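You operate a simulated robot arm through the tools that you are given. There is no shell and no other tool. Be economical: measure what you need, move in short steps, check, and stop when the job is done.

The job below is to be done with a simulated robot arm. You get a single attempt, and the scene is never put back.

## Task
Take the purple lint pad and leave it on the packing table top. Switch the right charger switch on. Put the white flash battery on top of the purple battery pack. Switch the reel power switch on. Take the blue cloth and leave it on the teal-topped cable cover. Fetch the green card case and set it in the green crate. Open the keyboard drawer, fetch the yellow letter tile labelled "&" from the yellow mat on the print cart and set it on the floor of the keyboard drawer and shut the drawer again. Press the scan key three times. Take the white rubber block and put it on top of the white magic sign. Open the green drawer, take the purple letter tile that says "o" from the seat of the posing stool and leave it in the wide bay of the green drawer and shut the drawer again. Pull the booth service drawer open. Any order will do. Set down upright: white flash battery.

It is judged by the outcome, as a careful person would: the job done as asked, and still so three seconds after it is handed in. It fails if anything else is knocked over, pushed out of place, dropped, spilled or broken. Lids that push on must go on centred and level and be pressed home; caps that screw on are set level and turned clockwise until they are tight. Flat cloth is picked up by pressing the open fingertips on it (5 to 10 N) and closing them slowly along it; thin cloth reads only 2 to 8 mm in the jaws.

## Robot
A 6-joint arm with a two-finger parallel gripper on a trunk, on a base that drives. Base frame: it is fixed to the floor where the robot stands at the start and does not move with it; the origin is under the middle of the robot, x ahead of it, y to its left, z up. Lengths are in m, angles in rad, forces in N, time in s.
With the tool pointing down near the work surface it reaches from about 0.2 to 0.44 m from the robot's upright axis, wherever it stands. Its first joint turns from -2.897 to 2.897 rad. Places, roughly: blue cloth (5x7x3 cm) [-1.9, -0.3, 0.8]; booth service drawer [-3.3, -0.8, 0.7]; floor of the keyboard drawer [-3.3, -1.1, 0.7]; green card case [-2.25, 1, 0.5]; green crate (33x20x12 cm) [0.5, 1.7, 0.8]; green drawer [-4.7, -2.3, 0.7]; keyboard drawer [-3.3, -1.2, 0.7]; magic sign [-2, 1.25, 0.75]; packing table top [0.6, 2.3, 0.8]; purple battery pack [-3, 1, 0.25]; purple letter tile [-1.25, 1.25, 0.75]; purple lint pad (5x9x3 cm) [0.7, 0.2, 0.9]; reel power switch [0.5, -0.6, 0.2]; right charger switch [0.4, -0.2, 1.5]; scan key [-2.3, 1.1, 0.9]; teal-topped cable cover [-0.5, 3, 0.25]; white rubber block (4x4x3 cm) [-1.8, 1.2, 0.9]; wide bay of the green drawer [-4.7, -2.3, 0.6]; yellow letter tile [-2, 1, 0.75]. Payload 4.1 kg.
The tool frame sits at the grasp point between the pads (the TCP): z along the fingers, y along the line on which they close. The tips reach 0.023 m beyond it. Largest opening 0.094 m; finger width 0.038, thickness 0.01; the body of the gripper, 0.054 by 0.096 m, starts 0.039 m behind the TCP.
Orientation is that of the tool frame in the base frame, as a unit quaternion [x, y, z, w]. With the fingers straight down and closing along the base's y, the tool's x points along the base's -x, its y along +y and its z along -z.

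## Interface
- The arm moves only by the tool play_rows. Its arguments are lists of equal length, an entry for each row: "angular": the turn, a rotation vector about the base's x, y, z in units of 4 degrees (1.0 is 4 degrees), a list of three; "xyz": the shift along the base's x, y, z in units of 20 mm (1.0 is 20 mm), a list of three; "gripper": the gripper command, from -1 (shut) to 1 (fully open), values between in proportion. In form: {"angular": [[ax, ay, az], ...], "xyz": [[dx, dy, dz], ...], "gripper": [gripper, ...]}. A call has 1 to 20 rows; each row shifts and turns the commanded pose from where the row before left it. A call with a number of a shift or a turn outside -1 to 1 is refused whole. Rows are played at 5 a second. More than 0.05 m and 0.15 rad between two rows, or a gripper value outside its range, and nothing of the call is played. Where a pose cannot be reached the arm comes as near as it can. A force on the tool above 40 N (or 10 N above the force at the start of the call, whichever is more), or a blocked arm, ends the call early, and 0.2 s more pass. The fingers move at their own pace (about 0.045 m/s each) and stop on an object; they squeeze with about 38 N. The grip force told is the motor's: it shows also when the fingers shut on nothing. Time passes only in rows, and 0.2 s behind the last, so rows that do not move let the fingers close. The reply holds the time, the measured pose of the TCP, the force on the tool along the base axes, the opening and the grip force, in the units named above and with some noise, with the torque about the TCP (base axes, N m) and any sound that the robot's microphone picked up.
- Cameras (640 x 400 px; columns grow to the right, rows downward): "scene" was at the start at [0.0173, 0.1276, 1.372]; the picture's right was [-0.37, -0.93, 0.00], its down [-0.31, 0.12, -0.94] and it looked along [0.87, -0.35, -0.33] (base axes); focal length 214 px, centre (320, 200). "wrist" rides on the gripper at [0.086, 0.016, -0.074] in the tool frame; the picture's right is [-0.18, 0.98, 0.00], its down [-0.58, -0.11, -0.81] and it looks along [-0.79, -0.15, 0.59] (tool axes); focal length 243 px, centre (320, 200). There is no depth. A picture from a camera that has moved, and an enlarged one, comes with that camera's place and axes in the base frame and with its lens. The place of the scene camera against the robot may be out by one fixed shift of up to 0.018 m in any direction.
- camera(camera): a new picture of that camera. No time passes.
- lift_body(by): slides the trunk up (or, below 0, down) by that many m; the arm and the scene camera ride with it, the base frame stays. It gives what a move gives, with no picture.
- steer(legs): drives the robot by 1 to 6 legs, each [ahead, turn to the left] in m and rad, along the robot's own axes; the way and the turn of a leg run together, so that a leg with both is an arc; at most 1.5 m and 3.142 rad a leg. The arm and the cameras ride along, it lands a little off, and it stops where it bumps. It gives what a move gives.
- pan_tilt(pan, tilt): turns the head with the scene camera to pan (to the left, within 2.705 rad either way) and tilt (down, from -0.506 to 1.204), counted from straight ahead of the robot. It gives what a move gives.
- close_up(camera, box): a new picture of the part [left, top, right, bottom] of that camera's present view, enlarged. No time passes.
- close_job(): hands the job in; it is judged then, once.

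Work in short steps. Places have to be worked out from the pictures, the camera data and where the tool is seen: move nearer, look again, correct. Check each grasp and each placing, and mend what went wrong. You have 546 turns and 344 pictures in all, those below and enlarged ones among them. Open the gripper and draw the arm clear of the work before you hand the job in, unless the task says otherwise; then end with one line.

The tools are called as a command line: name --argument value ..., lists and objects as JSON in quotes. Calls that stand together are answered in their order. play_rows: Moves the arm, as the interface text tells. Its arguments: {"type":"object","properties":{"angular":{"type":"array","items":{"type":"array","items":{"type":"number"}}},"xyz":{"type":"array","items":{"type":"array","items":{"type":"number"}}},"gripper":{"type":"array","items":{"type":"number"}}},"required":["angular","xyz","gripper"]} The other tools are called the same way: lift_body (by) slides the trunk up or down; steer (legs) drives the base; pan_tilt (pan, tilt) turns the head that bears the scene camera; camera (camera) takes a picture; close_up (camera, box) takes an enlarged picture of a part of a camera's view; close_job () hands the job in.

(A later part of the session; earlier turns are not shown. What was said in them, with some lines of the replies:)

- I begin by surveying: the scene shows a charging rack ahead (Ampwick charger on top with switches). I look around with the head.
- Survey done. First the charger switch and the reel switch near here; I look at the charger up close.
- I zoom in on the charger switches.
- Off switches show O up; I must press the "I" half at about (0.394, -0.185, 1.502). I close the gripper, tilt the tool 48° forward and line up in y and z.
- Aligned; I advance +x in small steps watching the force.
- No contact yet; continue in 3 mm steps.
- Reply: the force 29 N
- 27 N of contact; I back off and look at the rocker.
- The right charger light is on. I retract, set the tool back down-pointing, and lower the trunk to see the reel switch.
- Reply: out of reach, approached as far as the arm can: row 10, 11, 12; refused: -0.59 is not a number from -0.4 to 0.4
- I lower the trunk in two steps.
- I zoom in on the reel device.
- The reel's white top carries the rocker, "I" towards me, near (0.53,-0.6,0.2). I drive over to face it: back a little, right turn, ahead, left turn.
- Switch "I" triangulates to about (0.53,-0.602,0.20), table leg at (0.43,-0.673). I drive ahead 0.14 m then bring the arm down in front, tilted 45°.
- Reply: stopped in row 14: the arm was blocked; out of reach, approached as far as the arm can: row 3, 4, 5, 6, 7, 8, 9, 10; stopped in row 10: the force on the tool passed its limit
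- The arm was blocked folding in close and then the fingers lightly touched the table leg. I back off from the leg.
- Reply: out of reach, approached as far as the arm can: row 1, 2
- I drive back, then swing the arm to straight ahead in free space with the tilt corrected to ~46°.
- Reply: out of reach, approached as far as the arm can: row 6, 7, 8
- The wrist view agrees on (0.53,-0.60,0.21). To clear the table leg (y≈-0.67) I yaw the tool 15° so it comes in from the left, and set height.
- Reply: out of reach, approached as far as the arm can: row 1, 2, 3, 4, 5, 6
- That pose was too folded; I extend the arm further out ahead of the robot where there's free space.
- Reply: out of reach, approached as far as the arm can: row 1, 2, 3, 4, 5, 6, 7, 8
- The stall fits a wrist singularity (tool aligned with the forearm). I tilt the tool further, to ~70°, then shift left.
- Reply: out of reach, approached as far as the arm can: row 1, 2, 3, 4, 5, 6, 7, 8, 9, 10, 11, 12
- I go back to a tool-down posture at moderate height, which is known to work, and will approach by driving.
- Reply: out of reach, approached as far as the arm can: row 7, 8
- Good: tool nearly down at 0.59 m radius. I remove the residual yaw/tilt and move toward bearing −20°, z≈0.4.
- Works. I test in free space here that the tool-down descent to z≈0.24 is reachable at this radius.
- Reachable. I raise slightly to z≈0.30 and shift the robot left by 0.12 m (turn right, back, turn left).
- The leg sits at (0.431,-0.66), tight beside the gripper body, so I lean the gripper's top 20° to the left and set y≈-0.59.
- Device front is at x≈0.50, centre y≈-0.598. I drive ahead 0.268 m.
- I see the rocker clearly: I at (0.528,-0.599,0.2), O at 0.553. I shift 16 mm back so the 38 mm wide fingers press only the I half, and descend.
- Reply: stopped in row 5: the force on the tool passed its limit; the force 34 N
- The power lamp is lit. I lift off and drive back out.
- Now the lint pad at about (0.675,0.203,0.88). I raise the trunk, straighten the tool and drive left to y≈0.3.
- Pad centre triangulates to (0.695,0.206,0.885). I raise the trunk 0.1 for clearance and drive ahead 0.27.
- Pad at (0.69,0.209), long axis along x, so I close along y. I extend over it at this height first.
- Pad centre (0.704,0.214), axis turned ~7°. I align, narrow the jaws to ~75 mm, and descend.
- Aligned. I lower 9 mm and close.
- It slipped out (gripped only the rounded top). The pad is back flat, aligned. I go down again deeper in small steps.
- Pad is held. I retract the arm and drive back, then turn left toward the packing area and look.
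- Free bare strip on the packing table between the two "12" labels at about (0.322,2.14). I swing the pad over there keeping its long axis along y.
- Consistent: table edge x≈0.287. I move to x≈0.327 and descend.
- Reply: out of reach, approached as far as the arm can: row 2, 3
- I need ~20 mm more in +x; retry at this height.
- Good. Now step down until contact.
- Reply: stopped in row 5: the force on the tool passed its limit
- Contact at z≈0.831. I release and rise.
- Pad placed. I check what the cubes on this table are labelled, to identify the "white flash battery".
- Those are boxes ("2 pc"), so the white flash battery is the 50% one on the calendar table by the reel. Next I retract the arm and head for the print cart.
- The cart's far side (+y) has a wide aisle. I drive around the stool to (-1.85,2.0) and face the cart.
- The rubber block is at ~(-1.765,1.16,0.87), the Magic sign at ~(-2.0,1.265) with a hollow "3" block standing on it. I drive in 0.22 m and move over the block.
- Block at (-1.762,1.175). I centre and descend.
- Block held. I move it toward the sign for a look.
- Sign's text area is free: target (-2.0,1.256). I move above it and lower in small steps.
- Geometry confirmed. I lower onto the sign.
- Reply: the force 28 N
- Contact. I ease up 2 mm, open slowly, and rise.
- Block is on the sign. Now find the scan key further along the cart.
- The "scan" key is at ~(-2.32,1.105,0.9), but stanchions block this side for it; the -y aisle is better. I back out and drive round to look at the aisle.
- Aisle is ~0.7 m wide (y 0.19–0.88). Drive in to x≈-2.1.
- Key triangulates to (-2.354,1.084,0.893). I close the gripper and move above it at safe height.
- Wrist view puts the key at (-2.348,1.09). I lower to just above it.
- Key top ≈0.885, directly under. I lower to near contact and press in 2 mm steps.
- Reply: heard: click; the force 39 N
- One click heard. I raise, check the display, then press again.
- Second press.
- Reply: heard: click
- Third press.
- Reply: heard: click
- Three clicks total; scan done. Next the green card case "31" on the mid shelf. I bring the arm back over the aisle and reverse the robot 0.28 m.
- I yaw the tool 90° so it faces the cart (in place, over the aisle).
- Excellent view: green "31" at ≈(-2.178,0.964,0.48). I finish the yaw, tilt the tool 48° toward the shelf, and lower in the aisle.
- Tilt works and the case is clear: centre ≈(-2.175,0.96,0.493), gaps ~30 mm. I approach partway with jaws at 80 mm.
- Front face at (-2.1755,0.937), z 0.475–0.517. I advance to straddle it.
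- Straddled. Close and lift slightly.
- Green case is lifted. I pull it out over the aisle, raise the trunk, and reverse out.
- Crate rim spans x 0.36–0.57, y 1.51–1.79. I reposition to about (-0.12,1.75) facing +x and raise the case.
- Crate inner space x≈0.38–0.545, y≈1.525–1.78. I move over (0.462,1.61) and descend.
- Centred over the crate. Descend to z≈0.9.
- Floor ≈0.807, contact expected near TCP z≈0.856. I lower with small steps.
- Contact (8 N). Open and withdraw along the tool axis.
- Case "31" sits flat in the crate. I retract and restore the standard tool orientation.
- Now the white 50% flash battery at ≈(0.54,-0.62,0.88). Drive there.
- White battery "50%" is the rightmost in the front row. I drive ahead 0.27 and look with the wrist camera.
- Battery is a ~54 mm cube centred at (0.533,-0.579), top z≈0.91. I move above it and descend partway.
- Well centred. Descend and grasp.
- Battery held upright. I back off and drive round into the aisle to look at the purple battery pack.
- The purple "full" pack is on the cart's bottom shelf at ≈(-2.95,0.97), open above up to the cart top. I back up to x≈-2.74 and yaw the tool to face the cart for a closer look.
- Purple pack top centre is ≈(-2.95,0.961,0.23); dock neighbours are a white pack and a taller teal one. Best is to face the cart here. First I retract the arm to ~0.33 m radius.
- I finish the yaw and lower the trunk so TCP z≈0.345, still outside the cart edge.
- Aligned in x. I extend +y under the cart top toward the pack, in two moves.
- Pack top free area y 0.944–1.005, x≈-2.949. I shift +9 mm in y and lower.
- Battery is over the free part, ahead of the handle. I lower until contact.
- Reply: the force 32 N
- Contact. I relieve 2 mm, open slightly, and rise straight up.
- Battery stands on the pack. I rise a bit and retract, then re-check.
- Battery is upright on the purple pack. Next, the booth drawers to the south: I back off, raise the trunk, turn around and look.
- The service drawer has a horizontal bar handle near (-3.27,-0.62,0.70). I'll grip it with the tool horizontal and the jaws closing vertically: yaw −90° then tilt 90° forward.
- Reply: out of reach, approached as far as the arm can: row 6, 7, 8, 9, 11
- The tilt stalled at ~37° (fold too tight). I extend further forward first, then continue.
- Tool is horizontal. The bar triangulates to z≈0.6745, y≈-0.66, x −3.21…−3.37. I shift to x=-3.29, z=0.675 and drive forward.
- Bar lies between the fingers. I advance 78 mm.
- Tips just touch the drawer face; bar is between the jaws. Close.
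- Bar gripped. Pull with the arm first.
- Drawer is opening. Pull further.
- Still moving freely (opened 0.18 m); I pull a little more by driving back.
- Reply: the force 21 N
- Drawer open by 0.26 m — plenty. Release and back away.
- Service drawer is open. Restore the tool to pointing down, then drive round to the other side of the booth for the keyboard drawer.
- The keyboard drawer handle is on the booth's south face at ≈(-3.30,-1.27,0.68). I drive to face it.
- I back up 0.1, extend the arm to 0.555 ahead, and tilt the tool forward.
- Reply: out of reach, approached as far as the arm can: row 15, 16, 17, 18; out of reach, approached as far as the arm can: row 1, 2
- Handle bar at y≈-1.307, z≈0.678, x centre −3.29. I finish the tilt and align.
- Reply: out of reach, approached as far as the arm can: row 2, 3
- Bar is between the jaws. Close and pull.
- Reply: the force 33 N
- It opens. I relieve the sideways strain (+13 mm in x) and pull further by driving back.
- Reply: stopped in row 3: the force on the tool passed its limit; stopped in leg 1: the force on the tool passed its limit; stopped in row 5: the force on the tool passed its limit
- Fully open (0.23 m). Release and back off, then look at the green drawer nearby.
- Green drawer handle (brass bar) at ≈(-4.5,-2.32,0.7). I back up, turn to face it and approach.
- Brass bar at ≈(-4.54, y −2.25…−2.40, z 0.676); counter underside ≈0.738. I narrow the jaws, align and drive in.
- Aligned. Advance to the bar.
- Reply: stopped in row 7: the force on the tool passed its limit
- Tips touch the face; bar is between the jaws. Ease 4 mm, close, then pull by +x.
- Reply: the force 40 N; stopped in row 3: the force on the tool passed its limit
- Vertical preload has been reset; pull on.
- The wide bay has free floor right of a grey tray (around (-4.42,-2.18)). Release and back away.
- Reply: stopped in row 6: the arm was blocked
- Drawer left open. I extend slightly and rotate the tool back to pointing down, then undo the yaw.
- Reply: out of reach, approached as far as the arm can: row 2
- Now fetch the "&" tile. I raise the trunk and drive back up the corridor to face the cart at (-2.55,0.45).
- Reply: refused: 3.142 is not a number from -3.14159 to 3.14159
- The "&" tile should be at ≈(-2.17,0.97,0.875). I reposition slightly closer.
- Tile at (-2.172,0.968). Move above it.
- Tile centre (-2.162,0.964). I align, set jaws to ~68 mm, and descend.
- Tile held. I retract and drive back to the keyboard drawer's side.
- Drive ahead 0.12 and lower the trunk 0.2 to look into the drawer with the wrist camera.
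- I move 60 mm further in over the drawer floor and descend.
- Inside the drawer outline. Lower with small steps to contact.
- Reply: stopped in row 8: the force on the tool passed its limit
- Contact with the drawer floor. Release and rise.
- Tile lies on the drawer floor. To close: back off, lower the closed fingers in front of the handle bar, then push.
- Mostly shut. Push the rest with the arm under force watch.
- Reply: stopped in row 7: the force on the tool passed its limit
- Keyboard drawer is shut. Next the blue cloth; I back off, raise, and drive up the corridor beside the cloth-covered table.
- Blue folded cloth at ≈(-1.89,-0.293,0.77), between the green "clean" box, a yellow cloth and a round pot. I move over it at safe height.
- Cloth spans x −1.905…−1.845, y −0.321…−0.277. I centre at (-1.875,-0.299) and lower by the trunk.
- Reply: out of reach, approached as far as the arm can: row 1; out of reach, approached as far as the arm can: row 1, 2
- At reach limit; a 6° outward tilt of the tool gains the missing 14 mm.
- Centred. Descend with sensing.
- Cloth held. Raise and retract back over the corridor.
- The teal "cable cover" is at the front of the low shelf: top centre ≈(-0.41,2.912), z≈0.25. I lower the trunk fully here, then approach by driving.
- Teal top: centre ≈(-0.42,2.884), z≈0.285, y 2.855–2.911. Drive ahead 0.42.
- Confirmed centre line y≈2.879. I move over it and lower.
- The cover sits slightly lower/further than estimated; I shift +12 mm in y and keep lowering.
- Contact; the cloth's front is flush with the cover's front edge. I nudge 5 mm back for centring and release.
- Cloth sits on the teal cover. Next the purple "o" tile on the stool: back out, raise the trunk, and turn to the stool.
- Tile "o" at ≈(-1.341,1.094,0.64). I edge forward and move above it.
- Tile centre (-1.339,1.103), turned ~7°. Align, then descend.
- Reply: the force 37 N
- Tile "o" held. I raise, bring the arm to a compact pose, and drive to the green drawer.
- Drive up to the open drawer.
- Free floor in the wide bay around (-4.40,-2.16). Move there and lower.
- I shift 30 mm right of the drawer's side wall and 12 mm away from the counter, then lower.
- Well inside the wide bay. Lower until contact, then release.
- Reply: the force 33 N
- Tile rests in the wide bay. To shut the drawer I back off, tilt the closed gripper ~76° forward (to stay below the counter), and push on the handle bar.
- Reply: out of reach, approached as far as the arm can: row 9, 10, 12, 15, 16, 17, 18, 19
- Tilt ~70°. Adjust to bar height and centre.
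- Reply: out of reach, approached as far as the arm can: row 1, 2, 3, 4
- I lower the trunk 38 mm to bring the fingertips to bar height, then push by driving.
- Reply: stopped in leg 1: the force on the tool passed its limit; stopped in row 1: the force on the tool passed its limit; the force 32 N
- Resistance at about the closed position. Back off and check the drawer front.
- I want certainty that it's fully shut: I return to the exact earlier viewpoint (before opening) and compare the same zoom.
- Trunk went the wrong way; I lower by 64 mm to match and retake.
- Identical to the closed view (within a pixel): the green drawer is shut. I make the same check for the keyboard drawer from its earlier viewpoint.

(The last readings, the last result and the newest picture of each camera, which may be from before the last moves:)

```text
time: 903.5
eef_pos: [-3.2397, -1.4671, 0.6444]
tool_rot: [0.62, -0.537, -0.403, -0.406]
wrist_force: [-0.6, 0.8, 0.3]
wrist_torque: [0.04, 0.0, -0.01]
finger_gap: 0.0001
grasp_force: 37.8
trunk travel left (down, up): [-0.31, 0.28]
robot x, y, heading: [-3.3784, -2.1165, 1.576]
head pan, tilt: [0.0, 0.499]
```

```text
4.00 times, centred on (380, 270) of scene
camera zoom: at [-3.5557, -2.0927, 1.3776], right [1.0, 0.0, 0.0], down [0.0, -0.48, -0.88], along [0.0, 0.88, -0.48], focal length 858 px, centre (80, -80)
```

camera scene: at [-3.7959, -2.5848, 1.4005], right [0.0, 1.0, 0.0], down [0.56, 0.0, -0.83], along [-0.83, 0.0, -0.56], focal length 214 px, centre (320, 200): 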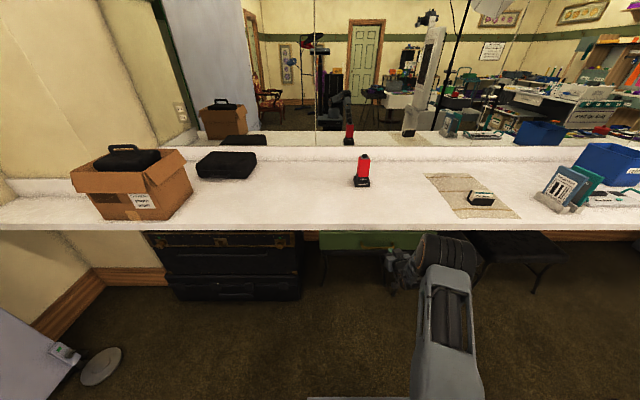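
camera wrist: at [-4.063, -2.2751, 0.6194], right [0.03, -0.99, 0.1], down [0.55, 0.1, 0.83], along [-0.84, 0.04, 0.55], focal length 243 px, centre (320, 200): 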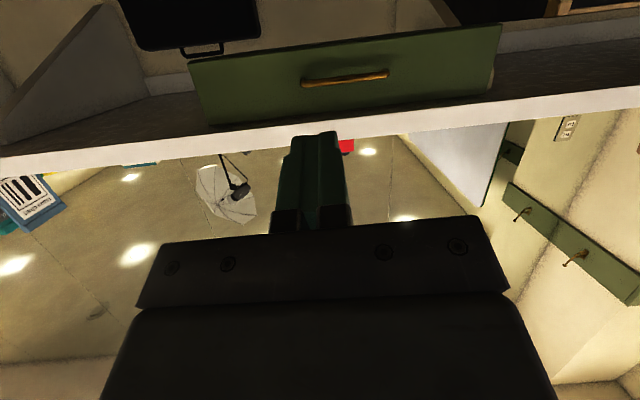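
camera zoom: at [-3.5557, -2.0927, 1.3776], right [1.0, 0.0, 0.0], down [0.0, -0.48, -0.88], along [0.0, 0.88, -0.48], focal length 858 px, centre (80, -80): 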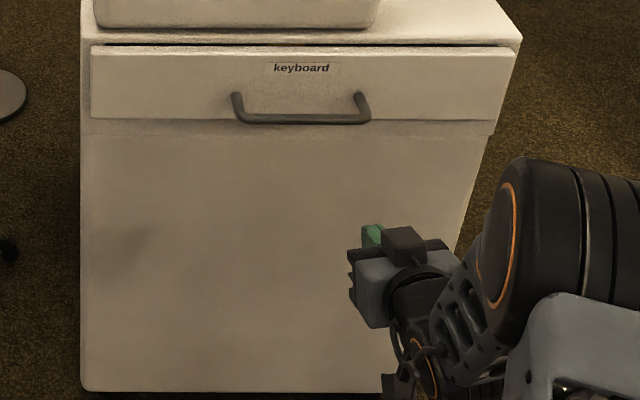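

Keyboard drawer also matches its shut view. I open the gripper, back away clear of everything, and take one last look at the booth and cart.

play_rows --angular '[[0, 0, 0], [0, 0, 0], [0, 0, 0]]' --xyz '[[0, 0, 0], [0, 0, 0], [0, 0, 0]]' --gripper '[1, 1, 1]'

steer --legs '[[-0.25, 0], [0, -1.571], [0.75, 0]]'

lift_body --by 0.28

pan_tilt --pan 1.75 --tilt 0.35

camera --camera "scene"

close_up --camera "scene" --box '[300, 130, 560, 292]'

```text
time: 904.3
eef_pos: [-3.2383, -1.4659, 0.6442]
tool_rot: [0.62, -0.537, -0.404, -0.406]
wrist_force: [-0.6, -0.6, -0.3]
wrist_torque: [-0.03, 0.01, 0.03]
finger_gap: 0.0686
grasp_force: 0.0
trunk travel left (down, up): [-0.31, 0.28]
robot x, y, heading: [-3.3774, -2.1202, 1.576]
head pan, tilt: [0.0, 0.499]
```

```text
time: 913.6
eef_pos: [-1.9766, -2.5121, 0.6431]
tool_rot: [-0.057, 0.818, -0.002, 0.572]
wrist_force: [-0.1, 0.2, -0.5]
wrist_torque: [-0.01, -0.01, 0.0]
finger_gap: 0.094
grasp_force: 0.0
trunk travel left (down, up): [-0.31, 0.28]
robot x, y, heading: [-2.6271, -2.3682, 0.0]
head pan, tilt: [0.0, 0.499]
```

```text
time: 916.5
eef_pos: [-1.9752, -2.5117, 0.925]
tool_rot: [-0.057, 0.818, -0.002, 0.573]
wrist_force: [-0.9, -0.6, 0.4]
wrist_torque: [0.03, 0.01, 0.04]
finger_gap: 0.0939
grasp_force: 0.0
trunk travel left (down, up): [-0.59, 0.0]
robot x, y, heading: [-2.6289, -2.3688, -0.001]
head pan, tilt: [0.0, 0.499]
```

```text
time: 918.2
eef_pos: [-1.977, -2.5111, 0.9237]
tool_rot: [-0.057, 0.818, -0.002, 0.572]
wrist_force: [0.1, -0.2, -0.2]
wrist_torque: [0.02, -0.01, -0.02]
finger_gap: 0.0937
grasp_force: 0.1
trunk travel left (down, up): [-0.59, 0.0]
robot x, y, heading: [-2.6256, -2.3691, 0.002]
head pan, tilt: [1.751, 0.351]
```

```text
90 pictures are left
camera scene: at [-2.7139, -2.1143, 1.6713], right [0.98, 0.18, 0.0], down [0.06, -0.34, -0.94], along [-0.17, 0.92, -0.34], focal length 214 px, centre (320, 200)
```

scene: 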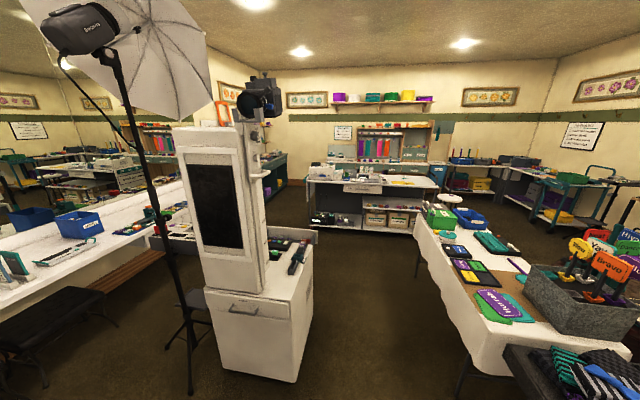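

```text
2.46 times, centred on (430, 211) of scene
camera zoom: at [-2.7139, -2.1143, 1.6713], right [0.98, 0.18, 0.0], down [0.06, -0.34, -0.94], along [-0.17, 0.92, -0.34], focal length 528 px, centre (49, 173)
```

zoom: 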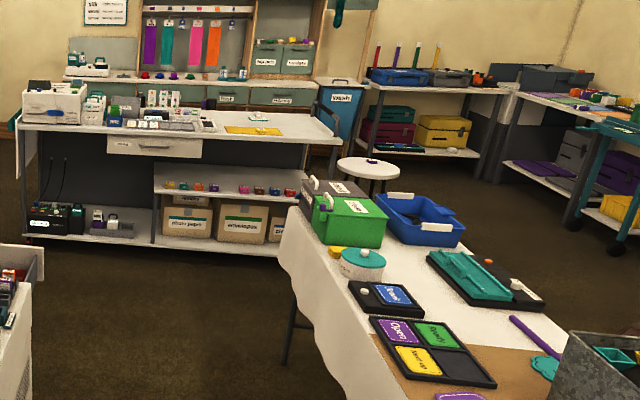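

Everything checks out: the service drawer is open, the battery stands on the purple pack, both drawers are shut, and the arm is clear with the gripper open. I hand the job in.

close_job

```text
The job is handed in.
```

All eleven items are done and the job is handed in, with the arm clear and the gripper open. I checked each one after doing it. I took "white flash battery" to be the white 50% one on the calendar table.
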